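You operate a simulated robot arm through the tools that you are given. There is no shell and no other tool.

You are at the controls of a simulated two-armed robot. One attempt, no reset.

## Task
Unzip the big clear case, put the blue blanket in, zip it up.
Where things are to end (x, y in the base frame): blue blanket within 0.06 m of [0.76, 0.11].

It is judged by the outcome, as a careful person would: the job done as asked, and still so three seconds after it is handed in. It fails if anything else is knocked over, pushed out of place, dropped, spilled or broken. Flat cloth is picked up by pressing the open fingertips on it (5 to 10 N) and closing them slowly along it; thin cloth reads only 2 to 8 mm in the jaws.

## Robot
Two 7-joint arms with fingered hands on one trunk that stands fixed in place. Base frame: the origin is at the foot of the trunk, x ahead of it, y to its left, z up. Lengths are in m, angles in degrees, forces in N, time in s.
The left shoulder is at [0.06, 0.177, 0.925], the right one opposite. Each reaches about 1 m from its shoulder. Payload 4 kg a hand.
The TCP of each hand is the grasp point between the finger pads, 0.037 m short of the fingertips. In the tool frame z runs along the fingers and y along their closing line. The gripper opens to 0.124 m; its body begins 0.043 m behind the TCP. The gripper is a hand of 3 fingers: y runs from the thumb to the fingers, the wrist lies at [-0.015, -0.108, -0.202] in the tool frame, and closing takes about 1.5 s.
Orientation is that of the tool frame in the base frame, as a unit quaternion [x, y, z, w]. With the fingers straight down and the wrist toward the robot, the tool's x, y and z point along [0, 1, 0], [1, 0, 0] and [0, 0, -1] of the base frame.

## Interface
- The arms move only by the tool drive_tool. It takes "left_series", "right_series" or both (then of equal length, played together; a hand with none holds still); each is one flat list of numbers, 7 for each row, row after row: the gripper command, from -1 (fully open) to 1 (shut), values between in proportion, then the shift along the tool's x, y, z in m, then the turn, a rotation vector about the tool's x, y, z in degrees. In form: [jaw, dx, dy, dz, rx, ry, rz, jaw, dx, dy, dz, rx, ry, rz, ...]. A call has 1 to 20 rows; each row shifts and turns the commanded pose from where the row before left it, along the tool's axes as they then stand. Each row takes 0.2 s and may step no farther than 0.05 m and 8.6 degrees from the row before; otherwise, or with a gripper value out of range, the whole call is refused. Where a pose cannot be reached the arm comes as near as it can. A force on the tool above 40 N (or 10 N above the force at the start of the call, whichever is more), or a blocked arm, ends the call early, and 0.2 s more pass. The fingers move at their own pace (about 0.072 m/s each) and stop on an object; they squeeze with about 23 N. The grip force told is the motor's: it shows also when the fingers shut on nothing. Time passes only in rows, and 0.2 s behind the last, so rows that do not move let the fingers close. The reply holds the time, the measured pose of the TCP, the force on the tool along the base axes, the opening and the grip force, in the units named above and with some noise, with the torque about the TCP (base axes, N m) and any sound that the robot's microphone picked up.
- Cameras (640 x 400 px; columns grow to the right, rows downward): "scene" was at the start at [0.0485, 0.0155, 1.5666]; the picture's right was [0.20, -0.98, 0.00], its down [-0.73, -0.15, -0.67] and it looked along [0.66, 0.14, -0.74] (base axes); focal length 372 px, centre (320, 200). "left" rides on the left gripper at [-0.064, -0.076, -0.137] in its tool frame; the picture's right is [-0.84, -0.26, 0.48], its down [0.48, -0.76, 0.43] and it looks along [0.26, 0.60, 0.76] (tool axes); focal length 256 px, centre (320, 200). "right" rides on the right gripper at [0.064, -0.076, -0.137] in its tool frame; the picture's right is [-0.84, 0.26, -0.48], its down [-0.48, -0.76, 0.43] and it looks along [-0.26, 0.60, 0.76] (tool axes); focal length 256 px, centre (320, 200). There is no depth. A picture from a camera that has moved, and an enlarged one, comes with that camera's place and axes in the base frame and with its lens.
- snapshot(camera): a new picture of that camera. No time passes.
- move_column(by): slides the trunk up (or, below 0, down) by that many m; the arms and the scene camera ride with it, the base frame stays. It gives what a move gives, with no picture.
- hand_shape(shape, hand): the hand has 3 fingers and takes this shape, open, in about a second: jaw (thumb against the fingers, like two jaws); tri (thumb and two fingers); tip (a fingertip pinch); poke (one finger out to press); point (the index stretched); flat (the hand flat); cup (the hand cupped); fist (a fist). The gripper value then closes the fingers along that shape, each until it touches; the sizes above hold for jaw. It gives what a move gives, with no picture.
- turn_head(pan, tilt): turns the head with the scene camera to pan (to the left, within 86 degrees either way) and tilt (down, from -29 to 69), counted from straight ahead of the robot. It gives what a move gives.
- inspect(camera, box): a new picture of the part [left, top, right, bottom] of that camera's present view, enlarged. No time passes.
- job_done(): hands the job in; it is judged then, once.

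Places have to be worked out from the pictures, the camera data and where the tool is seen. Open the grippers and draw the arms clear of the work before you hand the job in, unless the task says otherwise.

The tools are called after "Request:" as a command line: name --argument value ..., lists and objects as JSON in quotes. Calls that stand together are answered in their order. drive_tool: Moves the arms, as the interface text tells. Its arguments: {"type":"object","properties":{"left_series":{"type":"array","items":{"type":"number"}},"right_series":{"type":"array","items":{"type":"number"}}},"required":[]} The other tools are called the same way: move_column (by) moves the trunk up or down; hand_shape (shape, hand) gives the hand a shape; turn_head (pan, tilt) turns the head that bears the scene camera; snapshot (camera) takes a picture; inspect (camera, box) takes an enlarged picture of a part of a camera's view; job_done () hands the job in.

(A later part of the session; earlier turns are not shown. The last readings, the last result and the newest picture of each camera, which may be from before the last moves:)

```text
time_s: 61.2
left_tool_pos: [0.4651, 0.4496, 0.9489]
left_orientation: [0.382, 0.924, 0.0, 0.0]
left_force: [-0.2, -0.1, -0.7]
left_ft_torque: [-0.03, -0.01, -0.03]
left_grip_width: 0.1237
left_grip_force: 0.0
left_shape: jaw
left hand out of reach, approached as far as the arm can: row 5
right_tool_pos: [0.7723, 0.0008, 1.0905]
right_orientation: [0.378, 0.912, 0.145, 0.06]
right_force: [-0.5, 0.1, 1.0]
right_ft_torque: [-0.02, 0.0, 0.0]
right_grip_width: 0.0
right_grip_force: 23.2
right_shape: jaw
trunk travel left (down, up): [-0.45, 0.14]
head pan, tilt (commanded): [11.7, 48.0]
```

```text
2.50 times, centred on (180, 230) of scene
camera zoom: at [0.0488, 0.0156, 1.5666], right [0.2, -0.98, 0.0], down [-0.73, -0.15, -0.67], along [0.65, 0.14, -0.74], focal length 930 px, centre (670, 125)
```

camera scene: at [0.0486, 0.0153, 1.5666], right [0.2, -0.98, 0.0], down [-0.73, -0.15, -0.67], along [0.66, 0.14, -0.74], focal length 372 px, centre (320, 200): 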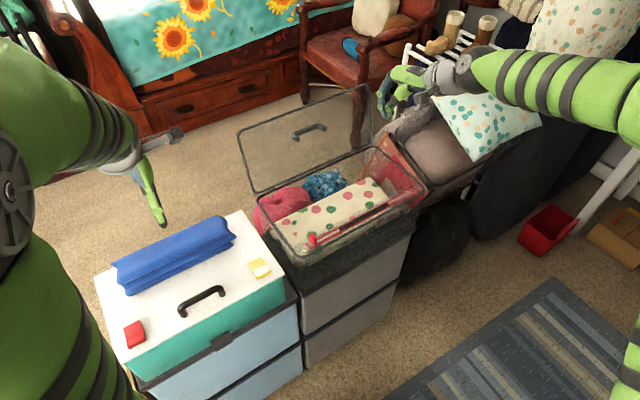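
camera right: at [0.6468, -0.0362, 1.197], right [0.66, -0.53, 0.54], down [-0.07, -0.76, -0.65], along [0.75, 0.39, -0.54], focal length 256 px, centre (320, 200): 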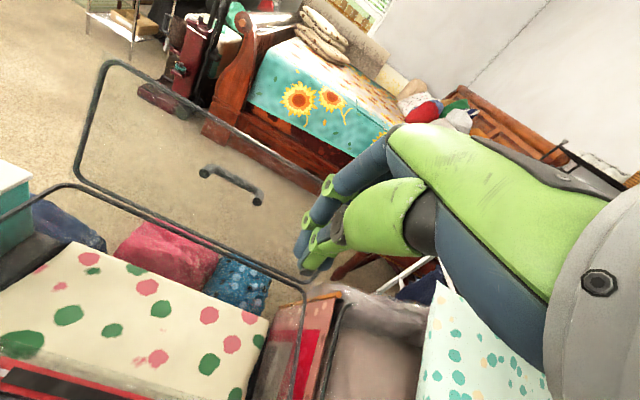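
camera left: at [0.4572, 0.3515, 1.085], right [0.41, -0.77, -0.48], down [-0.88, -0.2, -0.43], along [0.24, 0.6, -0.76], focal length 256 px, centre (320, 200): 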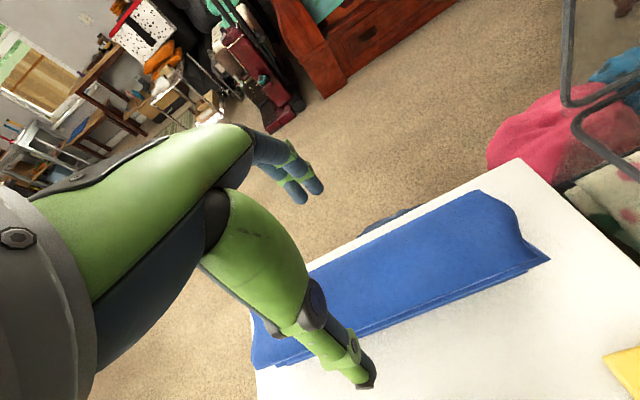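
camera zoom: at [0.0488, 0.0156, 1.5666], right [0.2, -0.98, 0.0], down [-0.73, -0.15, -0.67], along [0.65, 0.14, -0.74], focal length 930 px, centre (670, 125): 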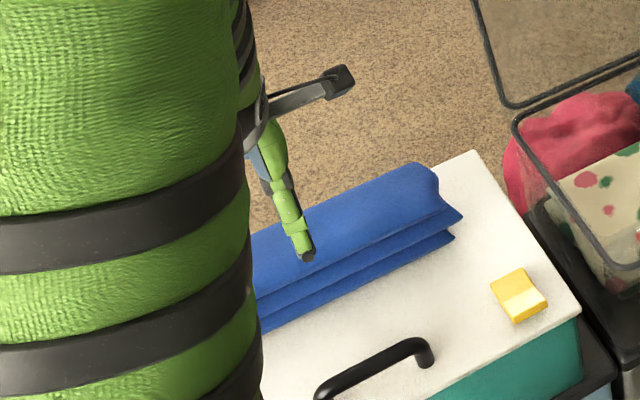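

The left arm is folded too tightly here to go lower (its wrist is too close to the shoulder). I lift the left hand, park the right hand clear, and will then lower the trunk to gain room.

Request:
drive_tool --left_series '[-1, 0, 0, -0.0325, 0, 0, 0, -1, 0, 0, -0.0325, 0, 0, 0, -1, 0, 0, -0.0325, 0, 0, 0, -1, 0, 0, -0.0325, 0, 0, 0, -1, 0, 0, 0, 0, 0, 0, -1, 0, 0, 0, 0, 0, 0, -1, 0, 0, 0, 0, 0, 0, -1, 0, 0, 0, 0, 0, 0, -1, 0, 0, 0, 0, 0, 0, -1, 0, 0, 0, 0, 0, 0, -1, 0, 0, 0, 0, 0, 0, -1, 0, 0, 0, 0, 0, 0, -1, 0, 0, 0, 0, 0, 0, -1, 0, 0, 0, 0, 0, 0]' --right_series '[1, 0, 0, 0, 6, 0, 0, 1, 0, 0, 0, 6, 0, 0, 1, 0, 0, 0, 6, 0, 0, 1, -0.0041, -0.0426, -0.003, 0, 0, 0, 1, -0.0041, -0.0426, -0.003, 0, 0, 0, 1, -0.0041, -0.0426, -0.003, 0, 0, 0, 1, -0.0041, -0.0426, -0.003, 0, 0, 0, 1, -0.0041, -0.0426, -0.003, 0, 0, 0, 1, -0.0041, -0.0426, -0.003, 0, 0, 0, 1, -0.0041, -0.0426, -0.003, 0, 0, 0, 1, -0.0041, -0.0426, -0.003, 0, 0, 0, 1, -0.0041, -0.0426, -0.003, 0, 0, 0, 1, -0.0041, -0.0426, -0.003, 0, 0, 0, 1, 0, 0, 0, 0, 0, 0]'

Request:
snapshot --camera "scene"

Request:
snapshot --camera "right"

```text
time_s: 64.2
left_tool_pos: [0.4647, 0.4472, 1.0809]
left_orientation: [0.383, 0.924, 0.0, 0.0]
left_force: [-0.3, -0.3, 0.6]
left_ft_torque: [0.02, -0.01, 0.01]
left_grip_width: 0.1239
left_grip_force: 0.0
left_shape: jaw
right_tool_pos: [0.5009, -0.333, 1.1212]
right_orientation: [0.383, 0.924, 0.0, 0.001]
right_force: [0.6, 0.9, 0.1]
right_ft_torque: [0.01, -0.01, -0.03]
right_grip_width: 0.0
right_grip_force: 23.4
right_shape: jaw
trunk travel left (down, up): [-0.45, 0.14]
head pan, tilt (commanded): [11.7, 48.0]
```

```text
taken
camera scene: at [0.0487, 0.0155, 1.5666], right [0.2, -0.98, 0.0], down [-0.73, -0.15, -0.67], along [0.66, 0.14, -0.74], focal length 372 px, centre (320, 200)
```

scene: 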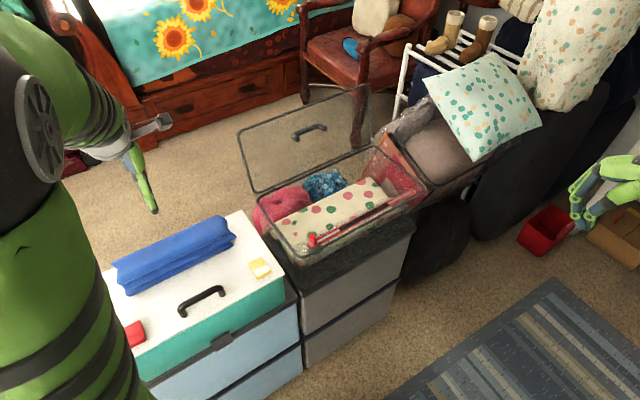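

```text
taken
camera right: at [0.4019, -0.3419, 1.2579], right [0.77, -0.41, 0.48], down [-0.19, -0.88, -0.43], along [0.6, 0.24, -0.76], focal length 256 px, centre (320, 200)
```

right: 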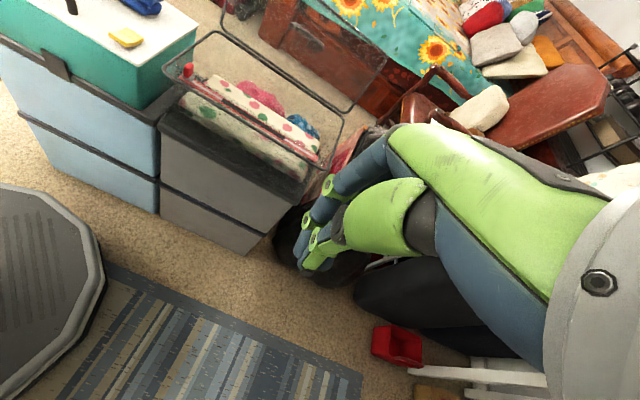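

Both hands are clear. I lower the trunk by 0.15 m.

Request:
move_column --by -0.15

Request:
snapshot --camera "scene"

Request:
snapshot --camera "left"

```text
time_s: 66.0
left_tool_pos: [0.4642, 0.4484, 0.931]
left_orientation: [0.383, 0.924, 0.0, 0.001]
left_force: [1.3, -0.2, 0.3]
left_ft_torque: [0.01, -0.03, -0.02]
left_grip_width: 0.1239
left_grip_force: 0.1
left_shape: jaw
right_tool_pos: [0.5004, -0.3335, 0.9714]
right_orientation: [0.383, 0.924, 0.0, 0.0]
right_force: [0.6, -1.0, -0.2]
right_ft_torque: [0.04, -0.01, 0.01]
right_grip_width: 0.0
right_grip_force: 23.0
right_shape: jaw
trunk travel left (down, up): [-0.3, 0.29]
head pan, tilt (commanded): [11.7, 48.0]
```

```text
taken
camera scene: at [0.0484, 0.0155, 1.4167], right [0.2, -0.98, 0.0], down [-0.73, -0.15, -0.67], along [0.66, 0.14, -0.74], focal length 372 px, centre (320, 200)
```

scene: 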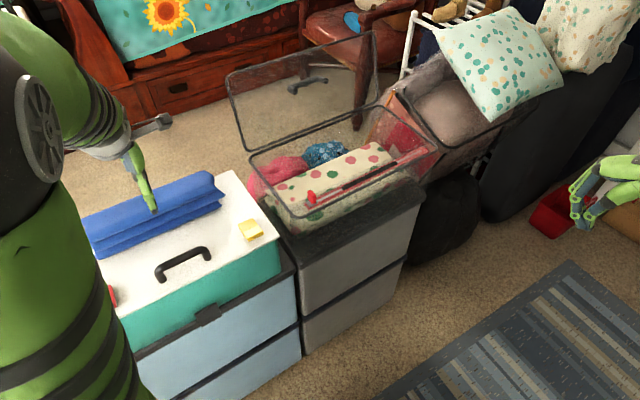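

```text
taken
camera left: at [0.4568, 0.3501, 1.0661], right [0.41, -0.77, -0.48], down [-0.88, -0.2, -0.43], along [0.24, 0.6, -0.76], focal length 256 px, centre (320, 200)
```

left: 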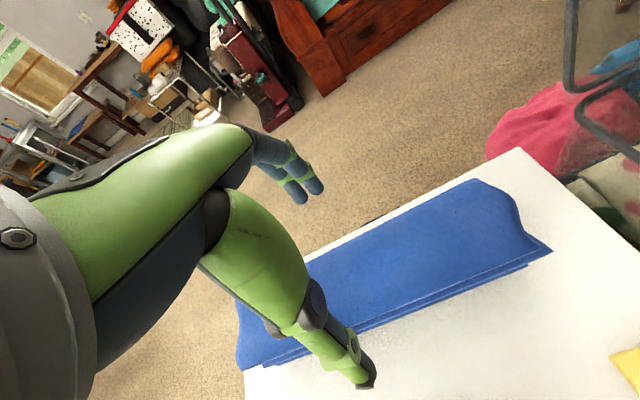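

The left hand is centred over the blanket with the jaws open. I lower it so the fingertips come just above the box lid on both sides of the blanket.

Request:
drive_tool --left_series '[-1, 0, 0, 0.025, 0, 0, 0, -1, 0, 0, 0.025, 0, 0, 0, -1, 0, 0, 0.018, 0, 0, 0, -1, 0, 0, 0.012, 0, 0, 0, -1, 0, 0, 0, 0, 0, 0]'

Request:
snapshot --camera "left"

Request:
inspect --camera "scene" --box '[60, 110, 260, 270]'

```text
time_s: 67.2
left_tool_pos: [0.4654, 0.4489, 0.8511]
left_orientation: [0.382, 0.924, -0.001, 0.0]
left_force: [0.5, -1.2, 1.4]
left_ft_torque: [0.01, 0.01, 0.0]
left_grip_width: 0.124
left_grip_force: 0.2
left_shape: jaw
right_tool_pos: [0.5016, -0.3329, 0.9707]
right_orientation: [0.383, 0.924, -0.001, 0.001]
right_force: [-0.8, 0.6, 0.0]
right_ft_torque: [0.0, -0.01, 0.01]
right_grip_width: 0.0
right_grip_force: 23.4
right_shape: jaw
trunk travel left (down, up): [-0.3, 0.29]
head pan, tilt (commanded): [11.7, 48.0]
```

```text
taken
camera left: at [0.457, 0.35, 0.9861], right [0.41, -0.77, -0.48], down [-0.88, -0.2, -0.43], along [0.24, 0.6, -0.76], focal length 256 px, centre (320, 200)
```

left: 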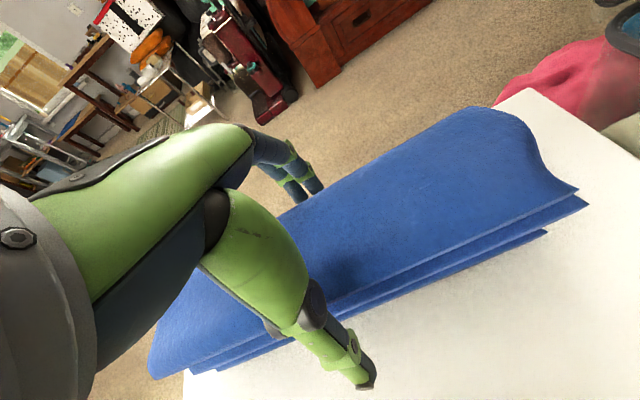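

```text
2.50 times, centred on (160, 190) of scene
camera zoom: at [0.0485, 0.0155, 1.4166], right [0.2, -0.98, 0.0], down [-0.73, -0.15, -0.67], along [0.66, 0.14, -0.74], focal length 930 px, centre (720, 225)
```

zoom: 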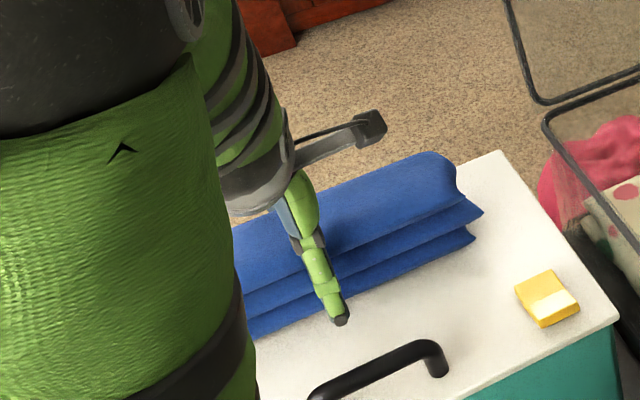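

The fingertips straddle the stack near the box lid with no contact. I lower 4 mm more and close slowly on the blanket.

Request:
drive_tool --left_series '[-1, 0, 0, 0.004, 0, 0, 0, -0.7, 0, 0, 0, 0, 0, 0, -0.4, 0, 0, 0, 0, 0, 0, -0.2, 0, 0, 0, 0, 0, 0, 0, 0, 0, 0, 0, 0, 0, 0.2, 0, 0, 0, 0, 0, 0, 0.4, 0, 0, 0, 0, 0, 0, 0.6, 0, 0, 0, 0, 0, 0, 0.6, 0, 0, 0, 0, 0, 0]'

Request:
snapshot --camera "left"

Request:
inspect --camera "scene" --box '[60, 110, 260, 270]'

```text
time_s: 69.2
left_tool_pos: [0.4646, 0.4486, 0.8481]
left_orientation: [0.382, 0.924, 0.001, 0.001]
left_force: [-2.5, 0.2, 16.2]
left_ft_torque: [0.54, -0.57, 0.04]
left_grip_width: 0.0905
left_grip_force: 22.9
left_shape: jaw
right_tool_pos: [0.5006, -0.334, 0.9702]
right_orientation: [0.383, 0.924, 0.0, 0.0]
right_force: [-0.3, 0.5, 0.1]
right_ft_torque: [-0.02, 0.0, -0.04]
right_grip_width: 0.0
right_grip_force: 23.0
right_shape: jaw
trunk travel left (down, up): [-0.3, 0.29]
head pan, tilt (commanded): [11.7, 48.0]
```

```text
taken
camera left: at [0.4562, 0.3497, 0.9827], right [0.41, -0.77, -0.48], down [-0.88, -0.2, -0.44], along [0.24, 0.6, -0.76], focal length 256 px, centre (320, 200)
```

left: 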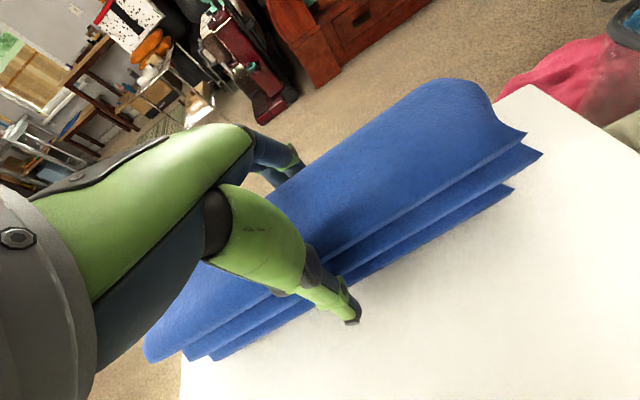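

```text
2.50 times, centred on (160, 190) of scene
camera zoom: at [0.0474, 0.0147, 1.4167], right [0.2, -0.98, 0.0], down [-0.73, -0.15, -0.67], along [0.66, 0.14, -0.74], focal length 930 px, centre (720, 225)
```

zoom: 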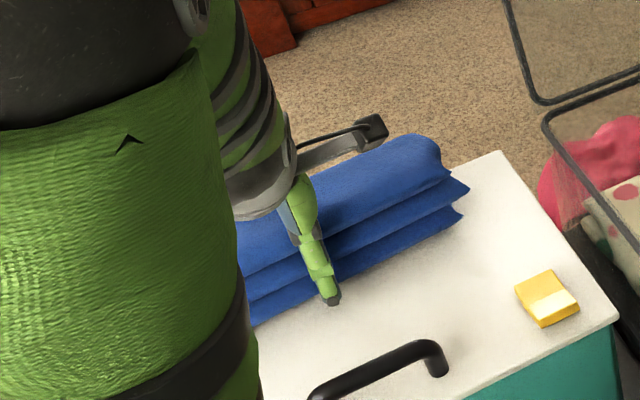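

The jaws have met the blanket at 9 cm with full grip force, and the stack bulges up a bit; 16 N push up on the hand, probably fingertips on the lid. I raise the hand by a few millimetres and check the grip.

Request:
drive_tool --left_series '[0.8, 0, 0, -0.003, 0, 0, 0, 1, 0, 0, -0.003, 0, 0, 0, 1, 0, 0, 0, 0, 0, 0]'

Request:
snapshot --camera "left"

Request:
inspect --camera "scene" --box '[60, 110, 260, 270]'

```text
time_s: 70.0
left_tool_pos: [0.4639, 0.4478, 0.852]
left_orientation: [0.383, 0.924, 0.0, 0.0]
left_force: [-0.4, -0.1, -3.9]
left_ft_torque: [-0.02, 0.05, -0.01]
left_grip_width: 0.0905
left_grip_force: 22.7
left_shape: jaw
right_tool_pos: [0.5008, -0.3334, 0.9702]
right_orientation: [0.382, 0.924, -0.001, 0.001]
right_force: [0.6, 0.9, 0.7]
right_ft_torque: [0.02, -0.02, 0.0]
right_grip_width: 0.0002
right_grip_force: 22.7
right_shape: jaw
trunk travel left (down, up): [-0.3, 0.29]
head pan, tilt (commanded): [11.7, 48.0]
```

```text
taken
camera left: at [0.4571, 0.35, 0.9873], right [0.41, -0.77, -0.48], down [-0.88, -0.2, -0.43], along [0.24, 0.6, -0.76], focal length 256 px, centre (320, 200)
```

left: 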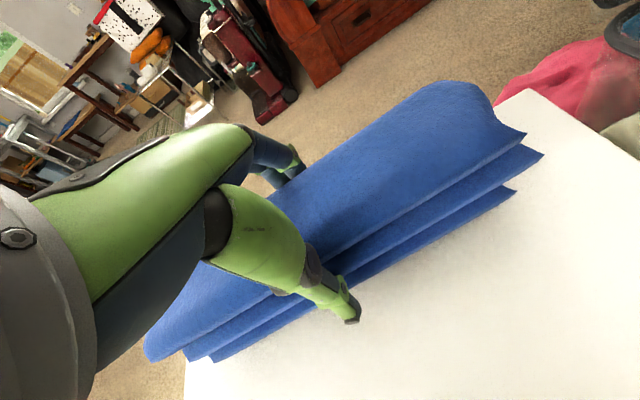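

```text
2.50 times, centred on (160, 190) of scene
camera zoom: at [0.0487, 0.0156, 1.4165], right [0.2, -0.98, 0.0], down [-0.73, -0.15, -0.67], along [0.66, 0.14, -0.74], focal length 930 px, centre (720, 225)
```

zoom: 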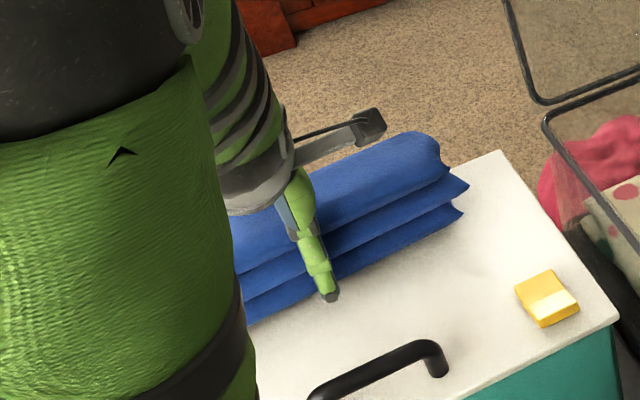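

With the hand up 4 mm the reading turned to -4 N, i.e. it now carries blanket weight. I lift gently a few centimetres and look.

Request:
drive_tool --left_series '[1, 0, 0, -0.01, 0, 0, 0, 1, 0, 0, -0.015, 0, 0, 0, 1, 0, 0, -0.015, 0, 0, 0, 1, 0, 0, 0, 0, 0, 0]'

Request:
snapshot --camera "left"

Request:
inspect --camera "scene" --box '[60, 110, 260, 270]'

```text
time_s: 71.0
left_tool_pos: [0.4656, 0.4481, 0.8924]
left_orientation: [0.383, 0.924, 0.0, 0.0]
left_force: [-0.6, -0.1, -3.4]
left_ft_torque: [-0.06, 0.06, 0.02]
left_grip_width: 0.0905
left_grip_force: 22.7
left_shape: jaw
right_tool_pos: [0.5009, -0.333, 0.9706]
right_orientation: [0.383, 0.924, 0.0, 0.0]
right_force: [0.0, 0.4, 0.2]
right_ft_torque: [0.0, -0.04, 0.02]
right_grip_width: 0.0
right_grip_force: 23.2
right_shape: jaw
trunk travel left (down, up): [-0.3, 0.29]
head pan, tilt (commanded): [11.7, 48.0]
```

```text
taken
camera left: at [0.4576, 0.3495, 1.0279], right [0.41, -0.77, -0.48], down [-0.88, -0.2, -0.43], along [0.24, 0.6, -0.76], focal length 256 px, centre (320, 200)
```

left: 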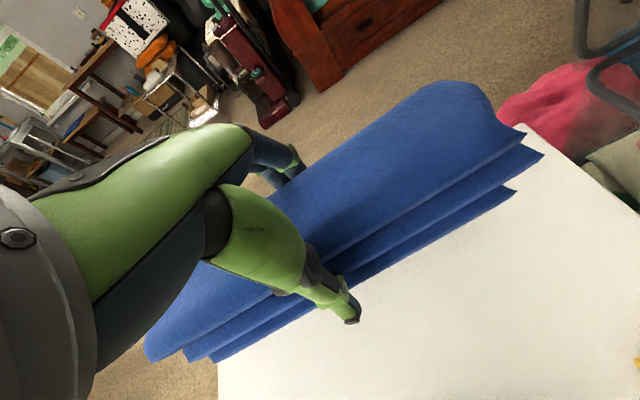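

```text
2.50 times, centred on (160, 190) of scene
camera zoom: at [0.0486, 0.0156, 1.4166], right [0.2, -0.98, 0.0], down [-0.73, -0.15, -0.67], along [0.66, 0.14, -0.74], focal length 930 px, centre (720, 225)
```

zoom: 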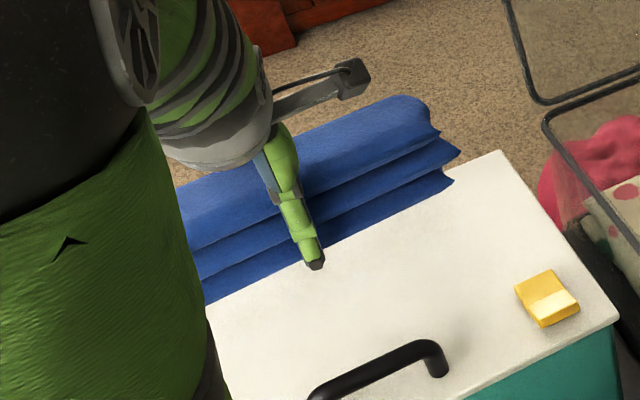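

The blanket hangs firmly in the jaws (3.4 N). I lift it clear of the case's rim and start moving it along toward the case, keeping away from the open lid.

Request:
drive_tool --left_series '[1, 0, 0, -0.035, 0, 0, 0, 1, 0, 0, -0.04, 0, 0, 0, 1, 0, 0, -0.04, 0, 0, 0, 1, -0.03, -0.006, 0, 0, 0, 0, 1, -0.037, -0.006, 0, 0, 0, 0, 1, -0.037, -0.006, 0, 0, 0, 0, 1, -0.037, -0.006, 0, 0, 0, 0, 1, -0.037, -0.006, 0, 0, 0, 0, 1, 0, 0, 0, 0, 0, 0]'

Request:
snapshot --camera "scene"

Request:
snapshot --camera "left"

Request:
snapshot --camera "right"

```text
time_s: 73.0
left_tool_pos: [0.5705, 0.3005, 1.0051]
left_orientation: [0.383, 0.924, -0.001, 0.0]
left_force: [1.0, -0.4, -3.9]
left_ft_torque: [-0.02, 0.04, 0.0]
left_grip_width: 0.0906
left_grip_force: 23.0
left_shape: jaw
right_tool_pos: [0.501, -0.3329, 0.9708]
right_orientation: [0.383, 0.924, 0.0, -0.001]
right_force: [-0.6, 0.0, 0.0]
right_ft_torque: [0.0, 0.01, 0.03]
right_grip_width: 0.0001
right_grip_force: 23.4
right_shape: jaw
trunk travel left (down, up): [-0.3, 0.29]
head pan, tilt (commanded): [11.7, 48.0]
```

```text
taken
camera scene: at [0.0488, 0.0154, 1.4166], right [0.2, -0.98, 0.0], down [-0.73, -0.15, -0.67], along [0.65, 0.14, -0.74], focal length 372 px, centre (320, 200)
```

scene: 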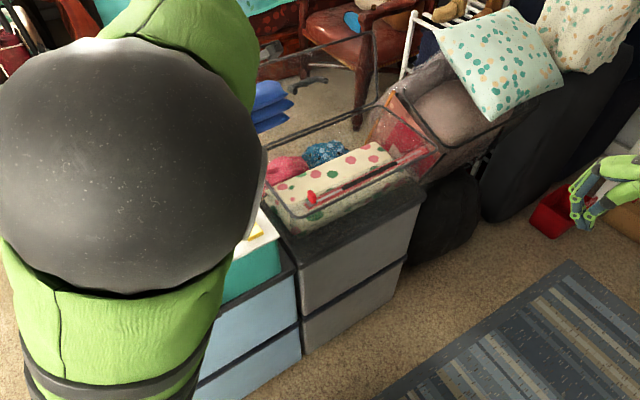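

```text
taken
camera left: at [0.5632, 0.2022, 1.1411], right [0.41, -0.77, -0.48], down [-0.88, -0.2, -0.43], along [0.24, 0.6, -0.76], focal length 256 px, centre (320, 200)
```

left: 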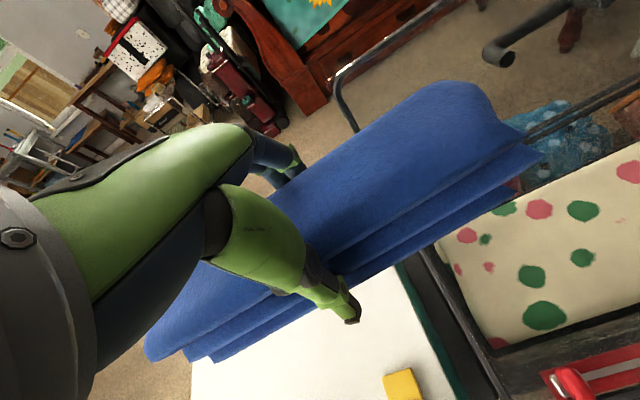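

```text
taken
camera right: at [0.4021, -0.3418, 1.1078], right [0.77, -0.41, 0.48], down [-0.2, -0.88, -0.43], along [0.6, 0.24, -0.76], focal length 256 px, centre (320, 200)
```

right: 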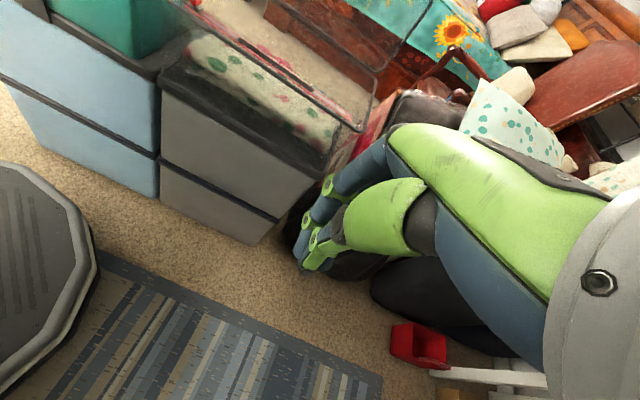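

The blanket is over the left end of the case and well above the rim. I carry it on to the middle of the case.

Request:
drive_tool --left_series '[1, -0.0336, -0.002, 0, 0, 0, 0, 1, -0.0336, -0.002, 0, 0, 0, 0, 1, -0.0336, -0.002, 0, 0, 0, 0, 1, -0.0336, -0.002, 0, 0, 0, 0, 1, -0.0336, -0.002, 0, 0, 0, 0, 1, -0.0336, -0.002, 0, 0, 0, 0, 1, -0.0336, -0.002, 0, 0, 0, 0, 1, -0.0336, -0.002, 0, 0, 0, 0, 1, 0, 0, 0, 0, 0, 0]'

Request:
snapshot --camera "scene"

Request:
snapshot --camera "left"

Request:
snapshot --camera "right"

```text
time_s: 75.0
left_tool_pos: [0.7509, 0.0991, 1.0087]
left_orientation: [0.383, 0.924, 0.0, 0.0]
left_force: [0.1, 0.3, -2.7]
left_ft_torque: [-0.02, 0.06, 0.01]
left_grip_width: 0.09
left_grip_force: 23.3
left_shape: jaw
right_tool_pos: [0.5014, -0.3336, 0.9698]
right_orientation: [0.384, 0.924, 0.0, 0.0]
right_force: [-0.4, -0.2, 0.3]
right_ft_torque: [-0.01, -0.03, 0.01]
right_grip_width: 0.0
right_grip_force: 22.4
right_shape: jaw
trunk travel left (down, up): [-0.3, 0.29]
head pan, tilt (commanded): [11.7, 48.0]
```

```text
taken
camera scene: at [0.0489, 0.0153, 1.4166], right [0.2, -0.98, 0.0], down [-0.73, -0.15, -0.67], along [0.65, 0.14, -0.74], focal length 372 px, centre (320, 200)
```

scene: 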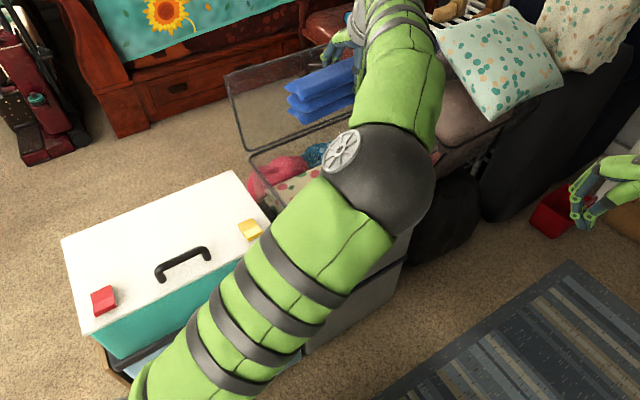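

```text
taken
camera left: at [0.7424, 0.0014, 1.1434], right [0.41, -0.77, -0.48], down [-0.88, -0.2, -0.43], along [0.24, 0.6, -0.76], focal length 256 px, centre (320, 200)
```

left: 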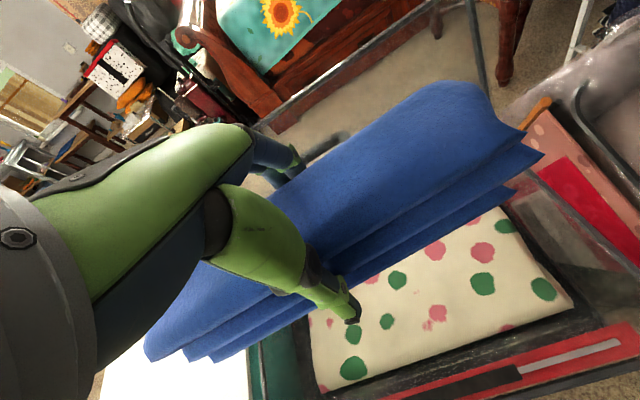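

```text
taken
camera right: at [0.4022, -0.3419, 1.1078], right [0.77, -0.41, 0.48], down [-0.2, -0.88, -0.43], along [0.6, 0.24, -0.76], focal length 256 px, centre (320, 200)
```

right: 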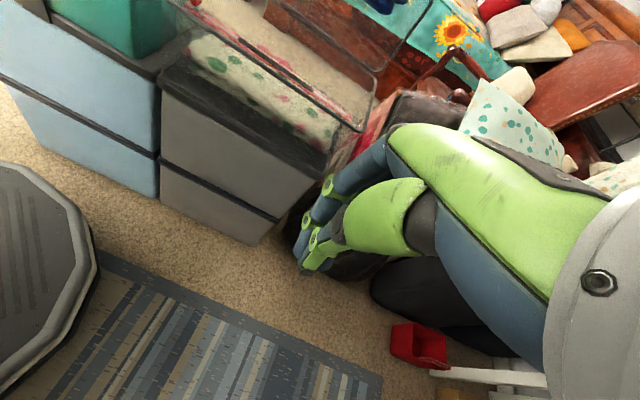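

The blanket is centred over the open case. I lower it straight down to where its lower part enters the case, then check clearances.

Request:
drive_tool --left_series '[1, 0, 0, 0.03, 0, 0, 0, 1, 0, 0, 0.03, 0, 0, 0, 1, 0, 0, 0.03, 0, 0, 0, 1, 0, 0, 0.03, 0, 0, 0, 1, 0, 0, 0.02, 0, 0, 0, 1, 0, 0, 0, 0, 0, 0]'

Request:
snapshot --camera "left"

Request:
inspect --camera "right" --box '[140, 0, 420, 180]'

Request:
inspect --camera "scene" --box '[220, 30, 460, 230]'

```text
time_s: 76.3
left_tool_pos: [0.7487, 0.0998, 0.8665]
left_orientation: [0.382, 0.924, 0.0, 0.0]
left_force: [-0.1, -0.4, -3.5]
left_ft_torque: [-0.04, 0.05, 0.03]
left_grip_width: 0.0899
left_grip_force: 22.6
left_shape: jaw
right_tool_pos: [0.5008, -0.3332, 0.9702]
right_orientation: [0.383, 0.924, 0.001, 0.0]
right_force: [1.1, 0.3, -0.1]
right_ft_torque: [-0.02, -0.02, -0.02]
right_grip_width: 0.0
right_grip_force: 22.9
right_shape: jaw
trunk travel left (down, up): [-0.3, 0.29]
head pan, tilt (commanded): [11.7, 48.0]
```

```text
taken
camera left: at [0.7405, 0.0011, 1.0027], right [0.41, -0.77, -0.48], down [-0.88, -0.2, -0.43], along [0.24, 0.6, -0.76], focal length 256 px, centre (320, 200)
```

left: 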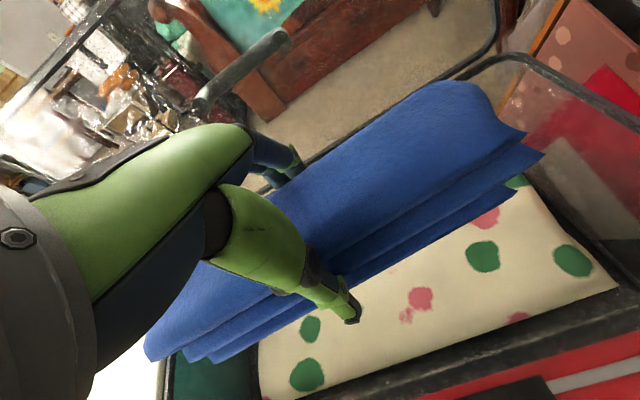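

```text
2.22 times, centred on (280, 90) of right
camera zoom: at [0.4022, -0.3419, 1.1078], right [0.77, -0.41, 0.48], down [-0.2, -0.88, -0.43], along [0.6, 0.24, -0.76], focal length 569 px, centre (409, 444)
```

zoom: 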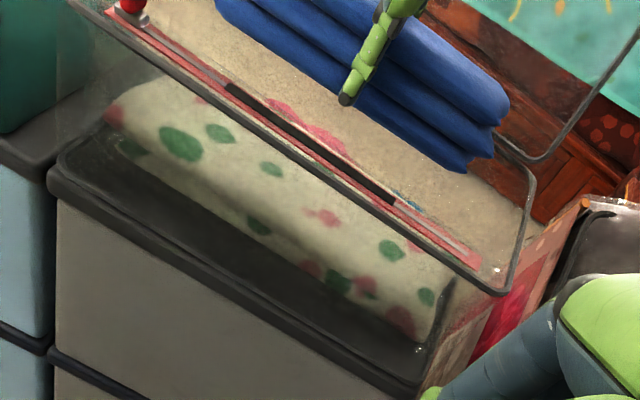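

```text
2.00 times, centred on (340, 130) of scene
camera zoom: at [0.0488, 0.0154, 1.4166], right [0.2, -0.98, 0.0], down [-0.73, -0.15, -0.67], along [0.65, 0.14, -0.74], focal length 744 px, centre (280, 340)
```

zoom: 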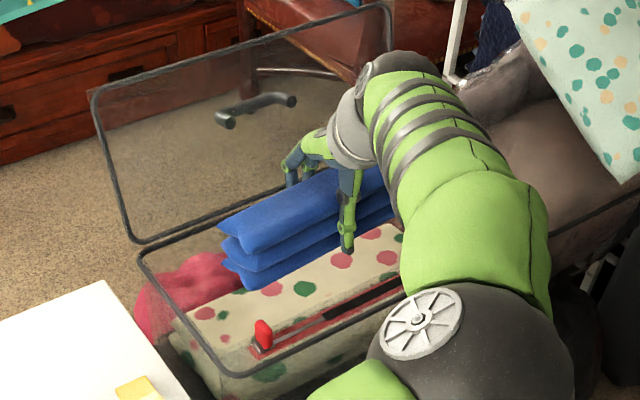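

Clearances look good on all sides. I lower further, watching for the first contact with the contents.

Request:
drive_tool --left_series '[1, 0, 0, 0.02, 0, 0, 0, 1, 0, 0, 0.02, 0, 0, 0, 1, 0, 0, 0.02, 0, 0, 0, 1, 0, 0, 0.015, 0, 0, 0, 1, 0, 0, 0, 0, 0, 0]'

Request:
snapshot --camera "left"

Request:
inspect --camera "right" --box '[140, 0, 420, 180]'

Request:
inspect --camera "scene" --box '[220, 30, 460, 230]'

```text
time_s: 77.5
left_tool_pos: [0.7493, 0.1006, 0.7916]
left_orientation: [0.383, 0.924, 0.0, -0.001]
left_force: [-0.2, -0.8, -3.8]
left_ft_torque: [-0.06, 0.02, 0.0]
left_grip_width: 0.09
left_grip_force: 22.8
left_shape: jaw
right_tool_pos: [0.5, -0.3329, 0.9715]
right_orientation: [0.383, 0.924, 0.0, 0.0]
right_force: [0.0, -0.3, -0.3]
right_ft_torque: [-0.01, 0.03, 0.01]
right_grip_width: 0.0
right_grip_force: 22.6
right_shape: jaw
trunk travel left (down, up): [-0.3, 0.29]
head pan, tilt (commanded): [11.7, 48.0]
```

```text
taken
camera left: at [0.7412, 0.0023, 0.9278], right [0.41, -0.77, -0.48], down [-0.88, -0.2, -0.43], along [0.24, 0.6, -0.76], focal length 256 px, centre (320, 200)
```

left: 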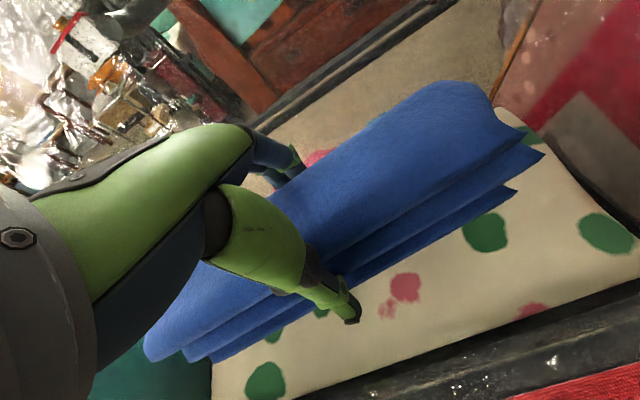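

```text
2.22 times, centred on (280, 90) of right
camera zoom: at [0.4022, -0.3419, 1.1078], right [0.77, -0.41, 0.48], down [-0.2, -0.88, -0.43], along [0.6, 0.24, -0.76], focal length 569 px, centre (409, 444)
```

zoom: 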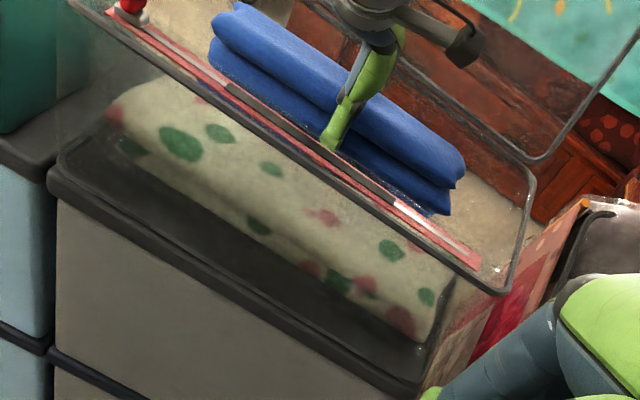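

```text
2.00 times, centred on (340, 130) of scene
camera zoom: at [0.0489, 0.0154, 1.4166], right [0.2, -0.98, 0.0], down [-0.73, -0.15, -0.67], along [0.65, 0.14, -0.74], focal length 744 px, centre (280, 340)
```

zoom: 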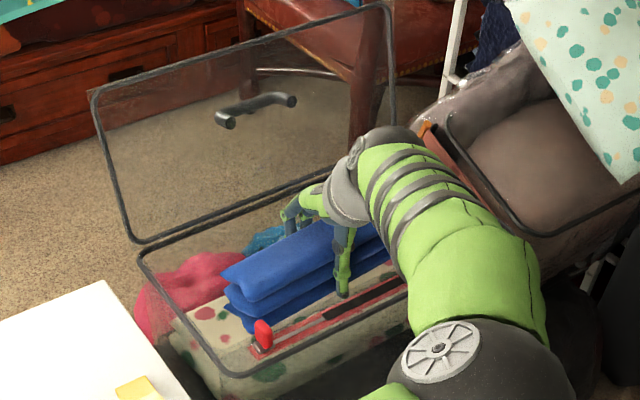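

No contact yet (still -3.8 N). I continue in small steps.

Request:
drive_tool --left_series '[1, 0, 0, 0.01, 0, 0, 0, 1, 0, 0, 0.01, 0, 0, 0, 1, 0, 0, 0.01, 0, 0, 0, 1, 0, 0, 0, 0, 0, 0]'

Request:
inspect --camera "right" --box '[140, 0, 420, 180]'

Request:
inspect --camera "scene" --box '[220, 30, 460, 230]'

```text
time_s: 78.5
left_tool_pos: [0.747, 0.0993, 0.7623]
left_orientation: [0.382, 0.924, 0.0, 0.0]
left_force: [-0.1, -0.2, -3.4]
left_ft_torque: [-0.02, 0.01, -0.01]
left_grip_width: 0.0899
left_grip_force: 22.9
left_shape: jaw
right_tool_pos: [0.5012, -0.3338, 0.9713]
right_orientation: [0.383, 0.924, 0.0, 0.0]
right_force: [-0.1, -0.2, -0.6]
right_ft_torque: [0.01, 0.0, -0.01]
right_grip_width: 0.0
right_grip_force: 22.4
right_shape: jaw
trunk travel left (down, up): [-0.3, 0.29]
head pan, tilt (commanded): [11.7, 48.0]
```

```text
2.22 times, centred on (280, 90) of right
camera zoom: at [0.4022, -0.3419, 1.1078], right [0.77, -0.41, 0.48], down [-0.2, -0.88, -0.43], along [0.6, 0.24, -0.76], focal length 569 px, centre (409, 444)
```

zoom: 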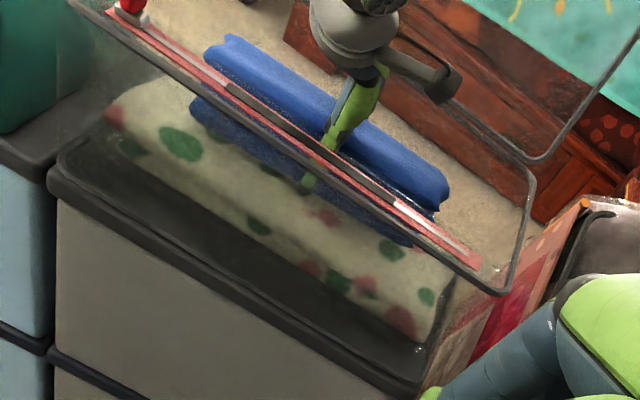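

```text
2.00 times, centred on (340, 130) of scene
camera zoom: at [0.0488, 0.0154, 1.4166], right [0.2, -0.98, 0.0], down [-0.73, -0.15, -0.67], along [0.65, 0.14, -0.74], focal length 744 px, centre (280, 340)
```

zoom: 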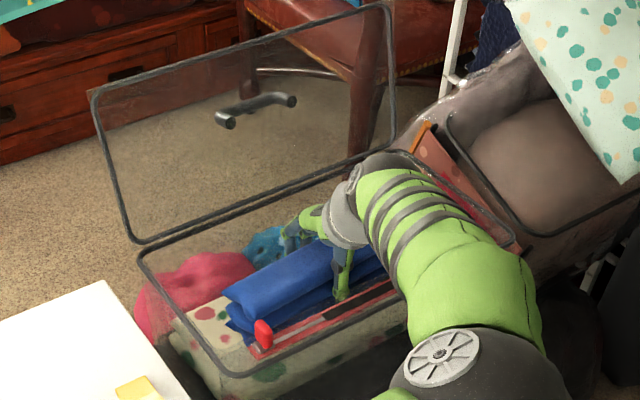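

Still hanging free at TCP z 0.762. I go on down in 1 cm steps.

Request:
drive_tool --left_series '[1, 0, 0, 0.01, 0, 0, 0, 1, 0, 0, 0.01, 0, 0, 0, 1, 0, 0, 0, 0, 0, 0]'

Request:
inspect --camera "right" --box '[140, 0, 420, 180]'

Request:
snapshot --camera "left"

```text
time_s: 79.1
left_tool_pos: [0.7499, 0.098, 0.7575]
left_orientation: [0.385, 0.923, 0.004, 0.007]
left_force: [-9.0, -0.4, 22.0]
left_ft_torque: [0.61, -0.5, 0.2]
left_grip_width: 0.0897
left_grip_force: 22.6
left_shape: jaw
right_tool_pos: [0.4993, -0.332, 0.9732]
right_orientation: [0.383, 0.924, 0.0, 0.002]
right_force: [0.2, -0.1, -0.1]
right_ft_torque: [-0.03, -0.01, -0.02]
right_grip_width: 0.0002
right_grip_force: 22.7
right_shape: jaw
trunk travel left (down, up): [-0.3, 0.29]
head pan, tilt (commanded): [11.7, 48.0]
stopped in row 2 (left hand): the force on the tool passed its limit at 48 N (the readings are from after the stop); the commanded pose is now the measured one
```

```text
2.22 times, centred on (280, 90) of right
camera zoom: at [0.4003, -0.3418, 1.1088], right [0.77, -0.41, 0.48], down [-0.19, -0.88, -0.44], along [0.6, 0.24, -0.76], focal length 569 px, centre (409, 444)
```

zoom: 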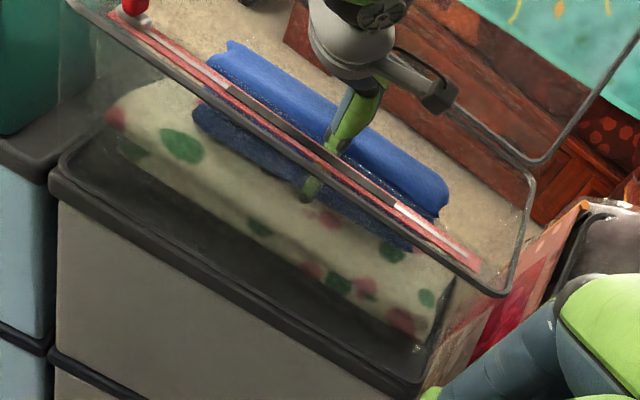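

```text
taken
camera left: at [0.7393, -0.0003, 0.8924], right [0.42, -0.77, -0.48], down [-0.87, -0.19, -0.45], along [0.26, 0.6, -0.76], focal length 256 px, centre (320, 200)
```

left: 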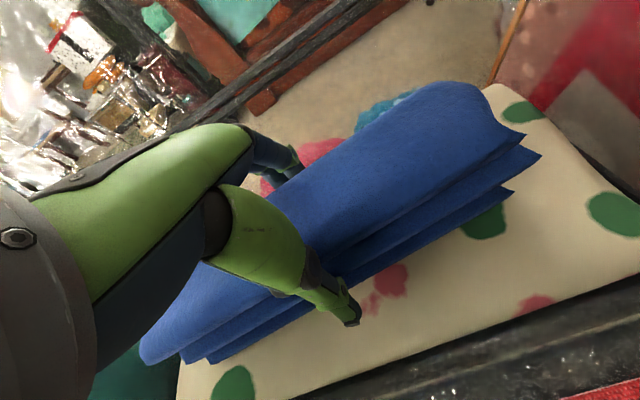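

Contact is felt: the fingertips and blanket have reached the contents (z about 0.72), and the case has not moved. I ease up 3 mm and open the jaws slowly to release the blanket.

Request:
drive_tool --left_series '[0, 0, 0, -0.003, 0, 0, 0, -0.3, 0, 0, -0.001, 0, 0, 0, -0.5, 0, 0, 0, 0, 0, 0, -0.65, 0, 0, 0, 0, 0, 0, -0.8, 0, 0, 0, 0, 0, 0, -0.8, 0, 0, 0, 0, 0, 0]'

Request:
snapshot --camera "left"

Request:
inspect --camera "right" --box '[140, 0, 420, 180]'

Request:
inspect --camera "scene" --box '[220, 30, 460, 230]'

```text
time_s: 80.5
left_tool_pos: [0.7492, 0.0987, 0.7566]
left_orientation: [0.384, 0.923, 0.003, 0.004]
left_force: [0.1, 0.4, 0.6]
left_ft_torque: [0.0, -0.02, -0.07]
left_grip_width: 0.1115
left_grip_force: 0.1
left_shape: jaw
right_tool_pos: [0.5009, -0.3336, 0.9714]
right_orientation: [0.383, 0.924, 0.0, 0.0]
right_force: [0.1, 0.0, 0.4]
right_ft_torque: [0.0, 0.01, 0.01]
right_grip_width: 0.0
right_grip_force: 23.2
right_shape: jaw
trunk travel left (down, up): [-0.3, 0.29]
head pan, tilt (commanded): [11.7, 48.0]
```

```text
taken
camera left: at [0.7404, 0.0004, 0.8917], right [0.41, -0.77, -0.48], down [-0.88, -0.19, -0.44], along [0.25, 0.6, -0.76], focal length 256 px, centre (320, 200)
```

left: 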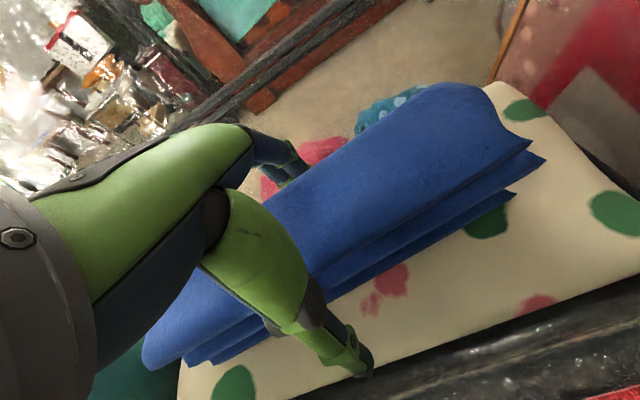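

```text
2.22 times, centred on (280, 90) of right
camera zoom: at [0.402, -0.3419, 1.1079], right [0.77, -0.41, 0.48], down [-0.2, -0.88, -0.43], along [0.6, 0.24, -0.76], focal length 569 px, centre (409, 444)
```

zoom: 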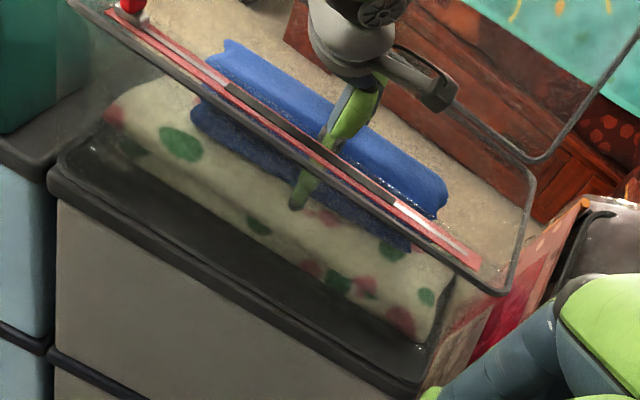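

```text
2.00 times, centred on (340, 130) of scene
camera zoom: at [0.0486, 0.0154, 1.4166], right [0.2, -0.98, 0.0], down [-0.73, -0.15, -0.67], along [0.66, 0.14, -0.74], focal length 744 px, centre (280, 340)
```

zoom: 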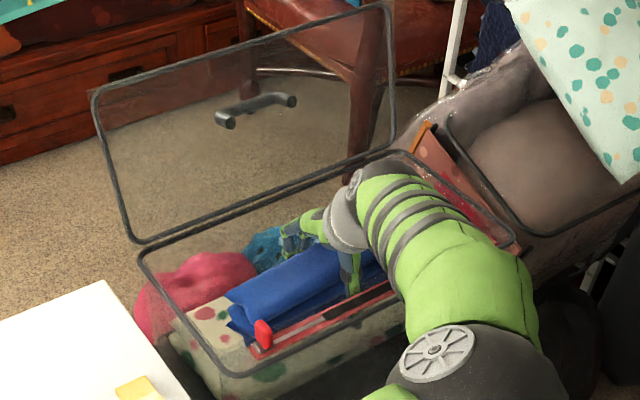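

The blanket rests in the case and the jaws are free of it. I raise the left hand straight up out of the case.

Request:
drive_tool --left_series '[-0.85, 0, 0, -0.015, 0, 0, 0, -0.85, 0, 0, -0.02, 0, 0, 0, -0.85, 0, 0, -0.03, 0, 0, 0, -0.85, 0, 0, -0.04, 0, 0, 0, -0.85, 0, 0, -0.04, 0, 0, 0, -0.85, 0, 0, -0.04, 0, 0, 0, -0.85, 0, 0, -0.04, 0, 0, 0, -0.85, 0, 0, -0.04, 0, 0, 0, -0.85, 0, 0, 0, 0, 0, 0]'

Request:
snapshot --camera "left"

Request:
inspect --camera "right" --box '[140, 0, 420, 180]'

Request:
inspect --camera "scene" --box '[220, 30, 460, 230]'

```text
time_s: 82.5
left_tool_pos: [0.7451, 0.0981, 1.0243]
left_orientation: [0.385, 0.923, 0.002, 0.005]
left_force: [-0.7, 0.0, -0.2]
left_ft_torque: [-0.02, 0.03, 0.0]
left_grip_width: 0.1143
left_grip_force: 0.1
left_shape: jaw
right_tool_pos: [0.5007, -0.3332, 0.9718]
right_orientation: [0.383, 0.924, 0.0, 0.0]
right_force: [-0.3, 0.0, 0.5]
right_ft_torque: [-0.02, 0.01, -0.02]
right_grip_width: 0.0
right_grip_force: 23.4
right_shape: jaw
trunk travel left (down, up): [-0.3, 0.29]
head pan, tilt (commanded): [11.7, 48.0]
```

```text
taken
camera left: at [0.7356, 0.0, 1.1597], right [0.41, -0.77, -0.48], down [-0.88, -0.19, -0.44], along [0.25, 0.6, -0.76], focal length 256 px, centre (320, 200)
```

left: 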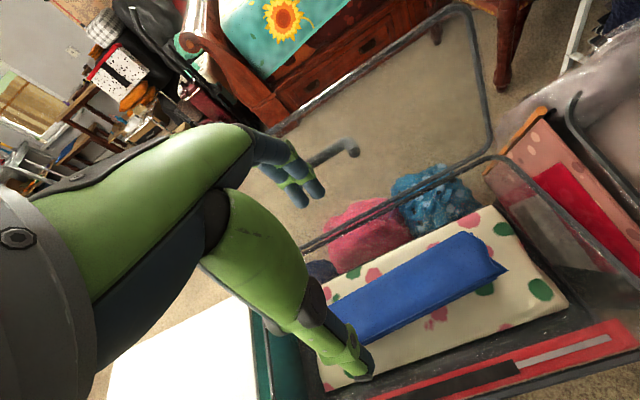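

```text
2.22 times, centred on (280, 90) of right
camera zoom: at [0.4019, -0.3419, 1.1079], right [0.77, -0.41, 0.48], down [-0.2, -0.88, -0.43], along [0.6, 0.24, -0.76], focal length 569 px, centre (409, 444)
```

zoom: 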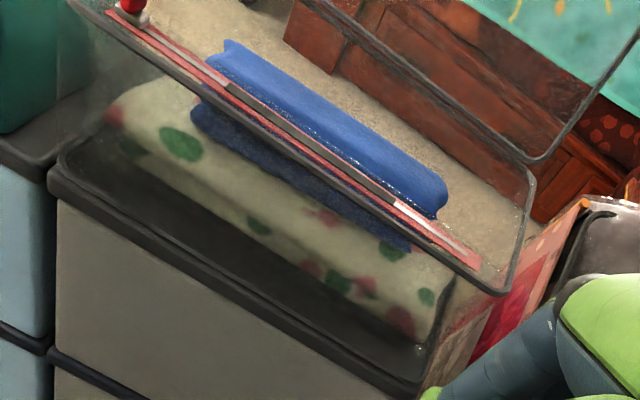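

```text
2.00 times, centred on (340, 130) of scene
camera zoom: at [0.0484, 0.0154, 1.4166], right [0.2, -0.98, 0.0], down [-0.73, -0.15, -0.67], along [0.66, 0.14, -0.74], focal length 744 px, centre (280, 340)
```

zoom: 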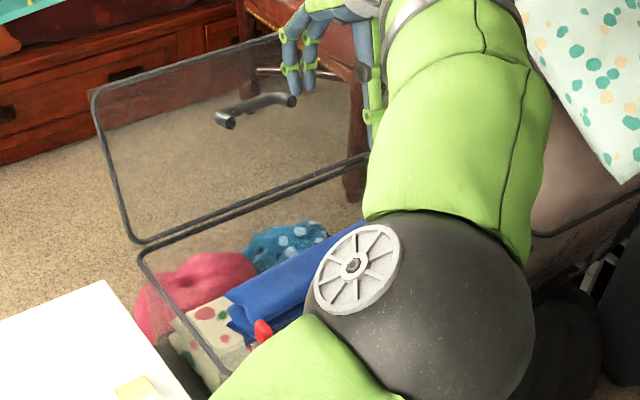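

The blanket lies in the case; I judge its centre at about (0.75,0.11). Next I close the lid: I raise the trunk by 0.22 m so that the left hand can reach over behind the lid.

Request:
move_column --by 0.22

Request:
snapshot --camera "scene"

Request:
snapshot --camera "left"

Request:
snapshot --camera "right"

```text
time_s: 84.9
left_tool_pos: [0.7438, 0.0986, 1.2434]
left_orientation: [0.384, 0.923, 0.002, 0.005]
left_force: [-0.4, 0.4, -0.1]
left_ft_torque: [0.03, -0.02, 0.02]
left_grip_width: 0.1144
left_grip_force: 0.1
left_shape: jaw
right_tool_pos: [0.5011, -0.3335, 1.1916]
right_orientation: [0.383, 0.924, 0.0, 0.0]
right_force: [0.0, -0.4, 0.4]
right_ft_torque: [0.01, -0.04, 0.0]
right_grip_width: 0.0001
right_grip_force: 22.6
right_shape: jaw
trunk travel left (down, up): [-0.52, 0.07]
head pan, tilt (commanded): [11.7, 48.0]
```

```text
taken
camera scene: at [0.0487, 0.0153, 1.6366], right [0.2, -0.98, 0.0], down [-0.73, -0.15, -0.67], along [0.66, 0.14, -0.74], focal length 372 px, centre (320, 200)
```

scene: 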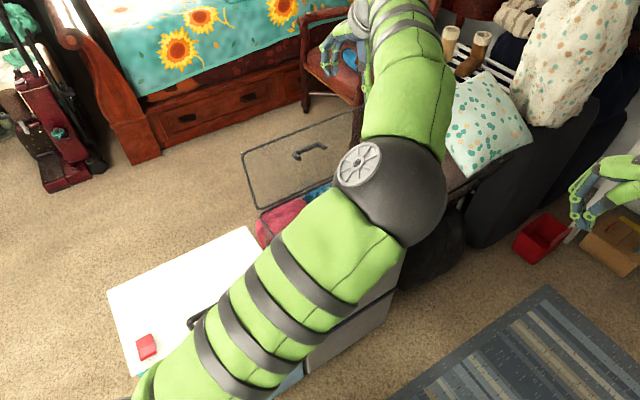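

```text
taken
camera left: at [0.7358, -0.0002, 1.3791], right [0.41, -0.77, -0.48], down [-0.88, -0.19, -0.44], along [0.25, 0.6, -0.76], focal length 256 px, centre (320, 200)
```

left: 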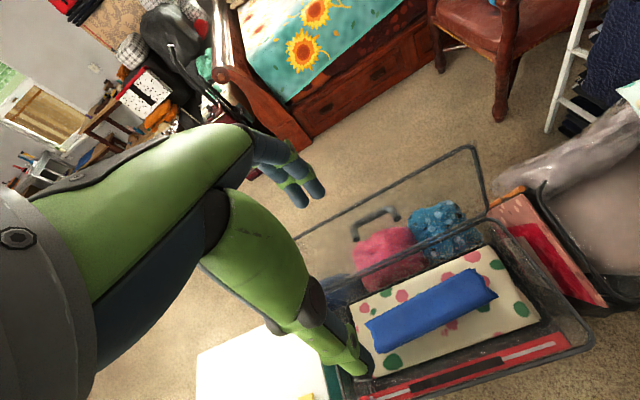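

```text
taken
camera right: at [0.4021, -0.342, 1.3278], right [0.77, -0.41, 0.48], down [-0.2, -0.88, -0.43], along [0.6, 0.24, -0.76], focal length 256 px, centre (320, 200)
```

right: 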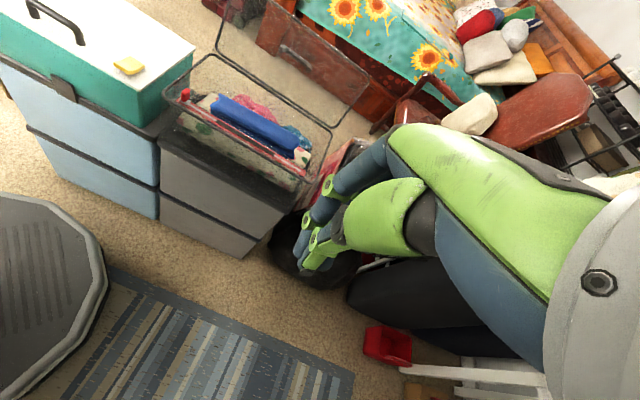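

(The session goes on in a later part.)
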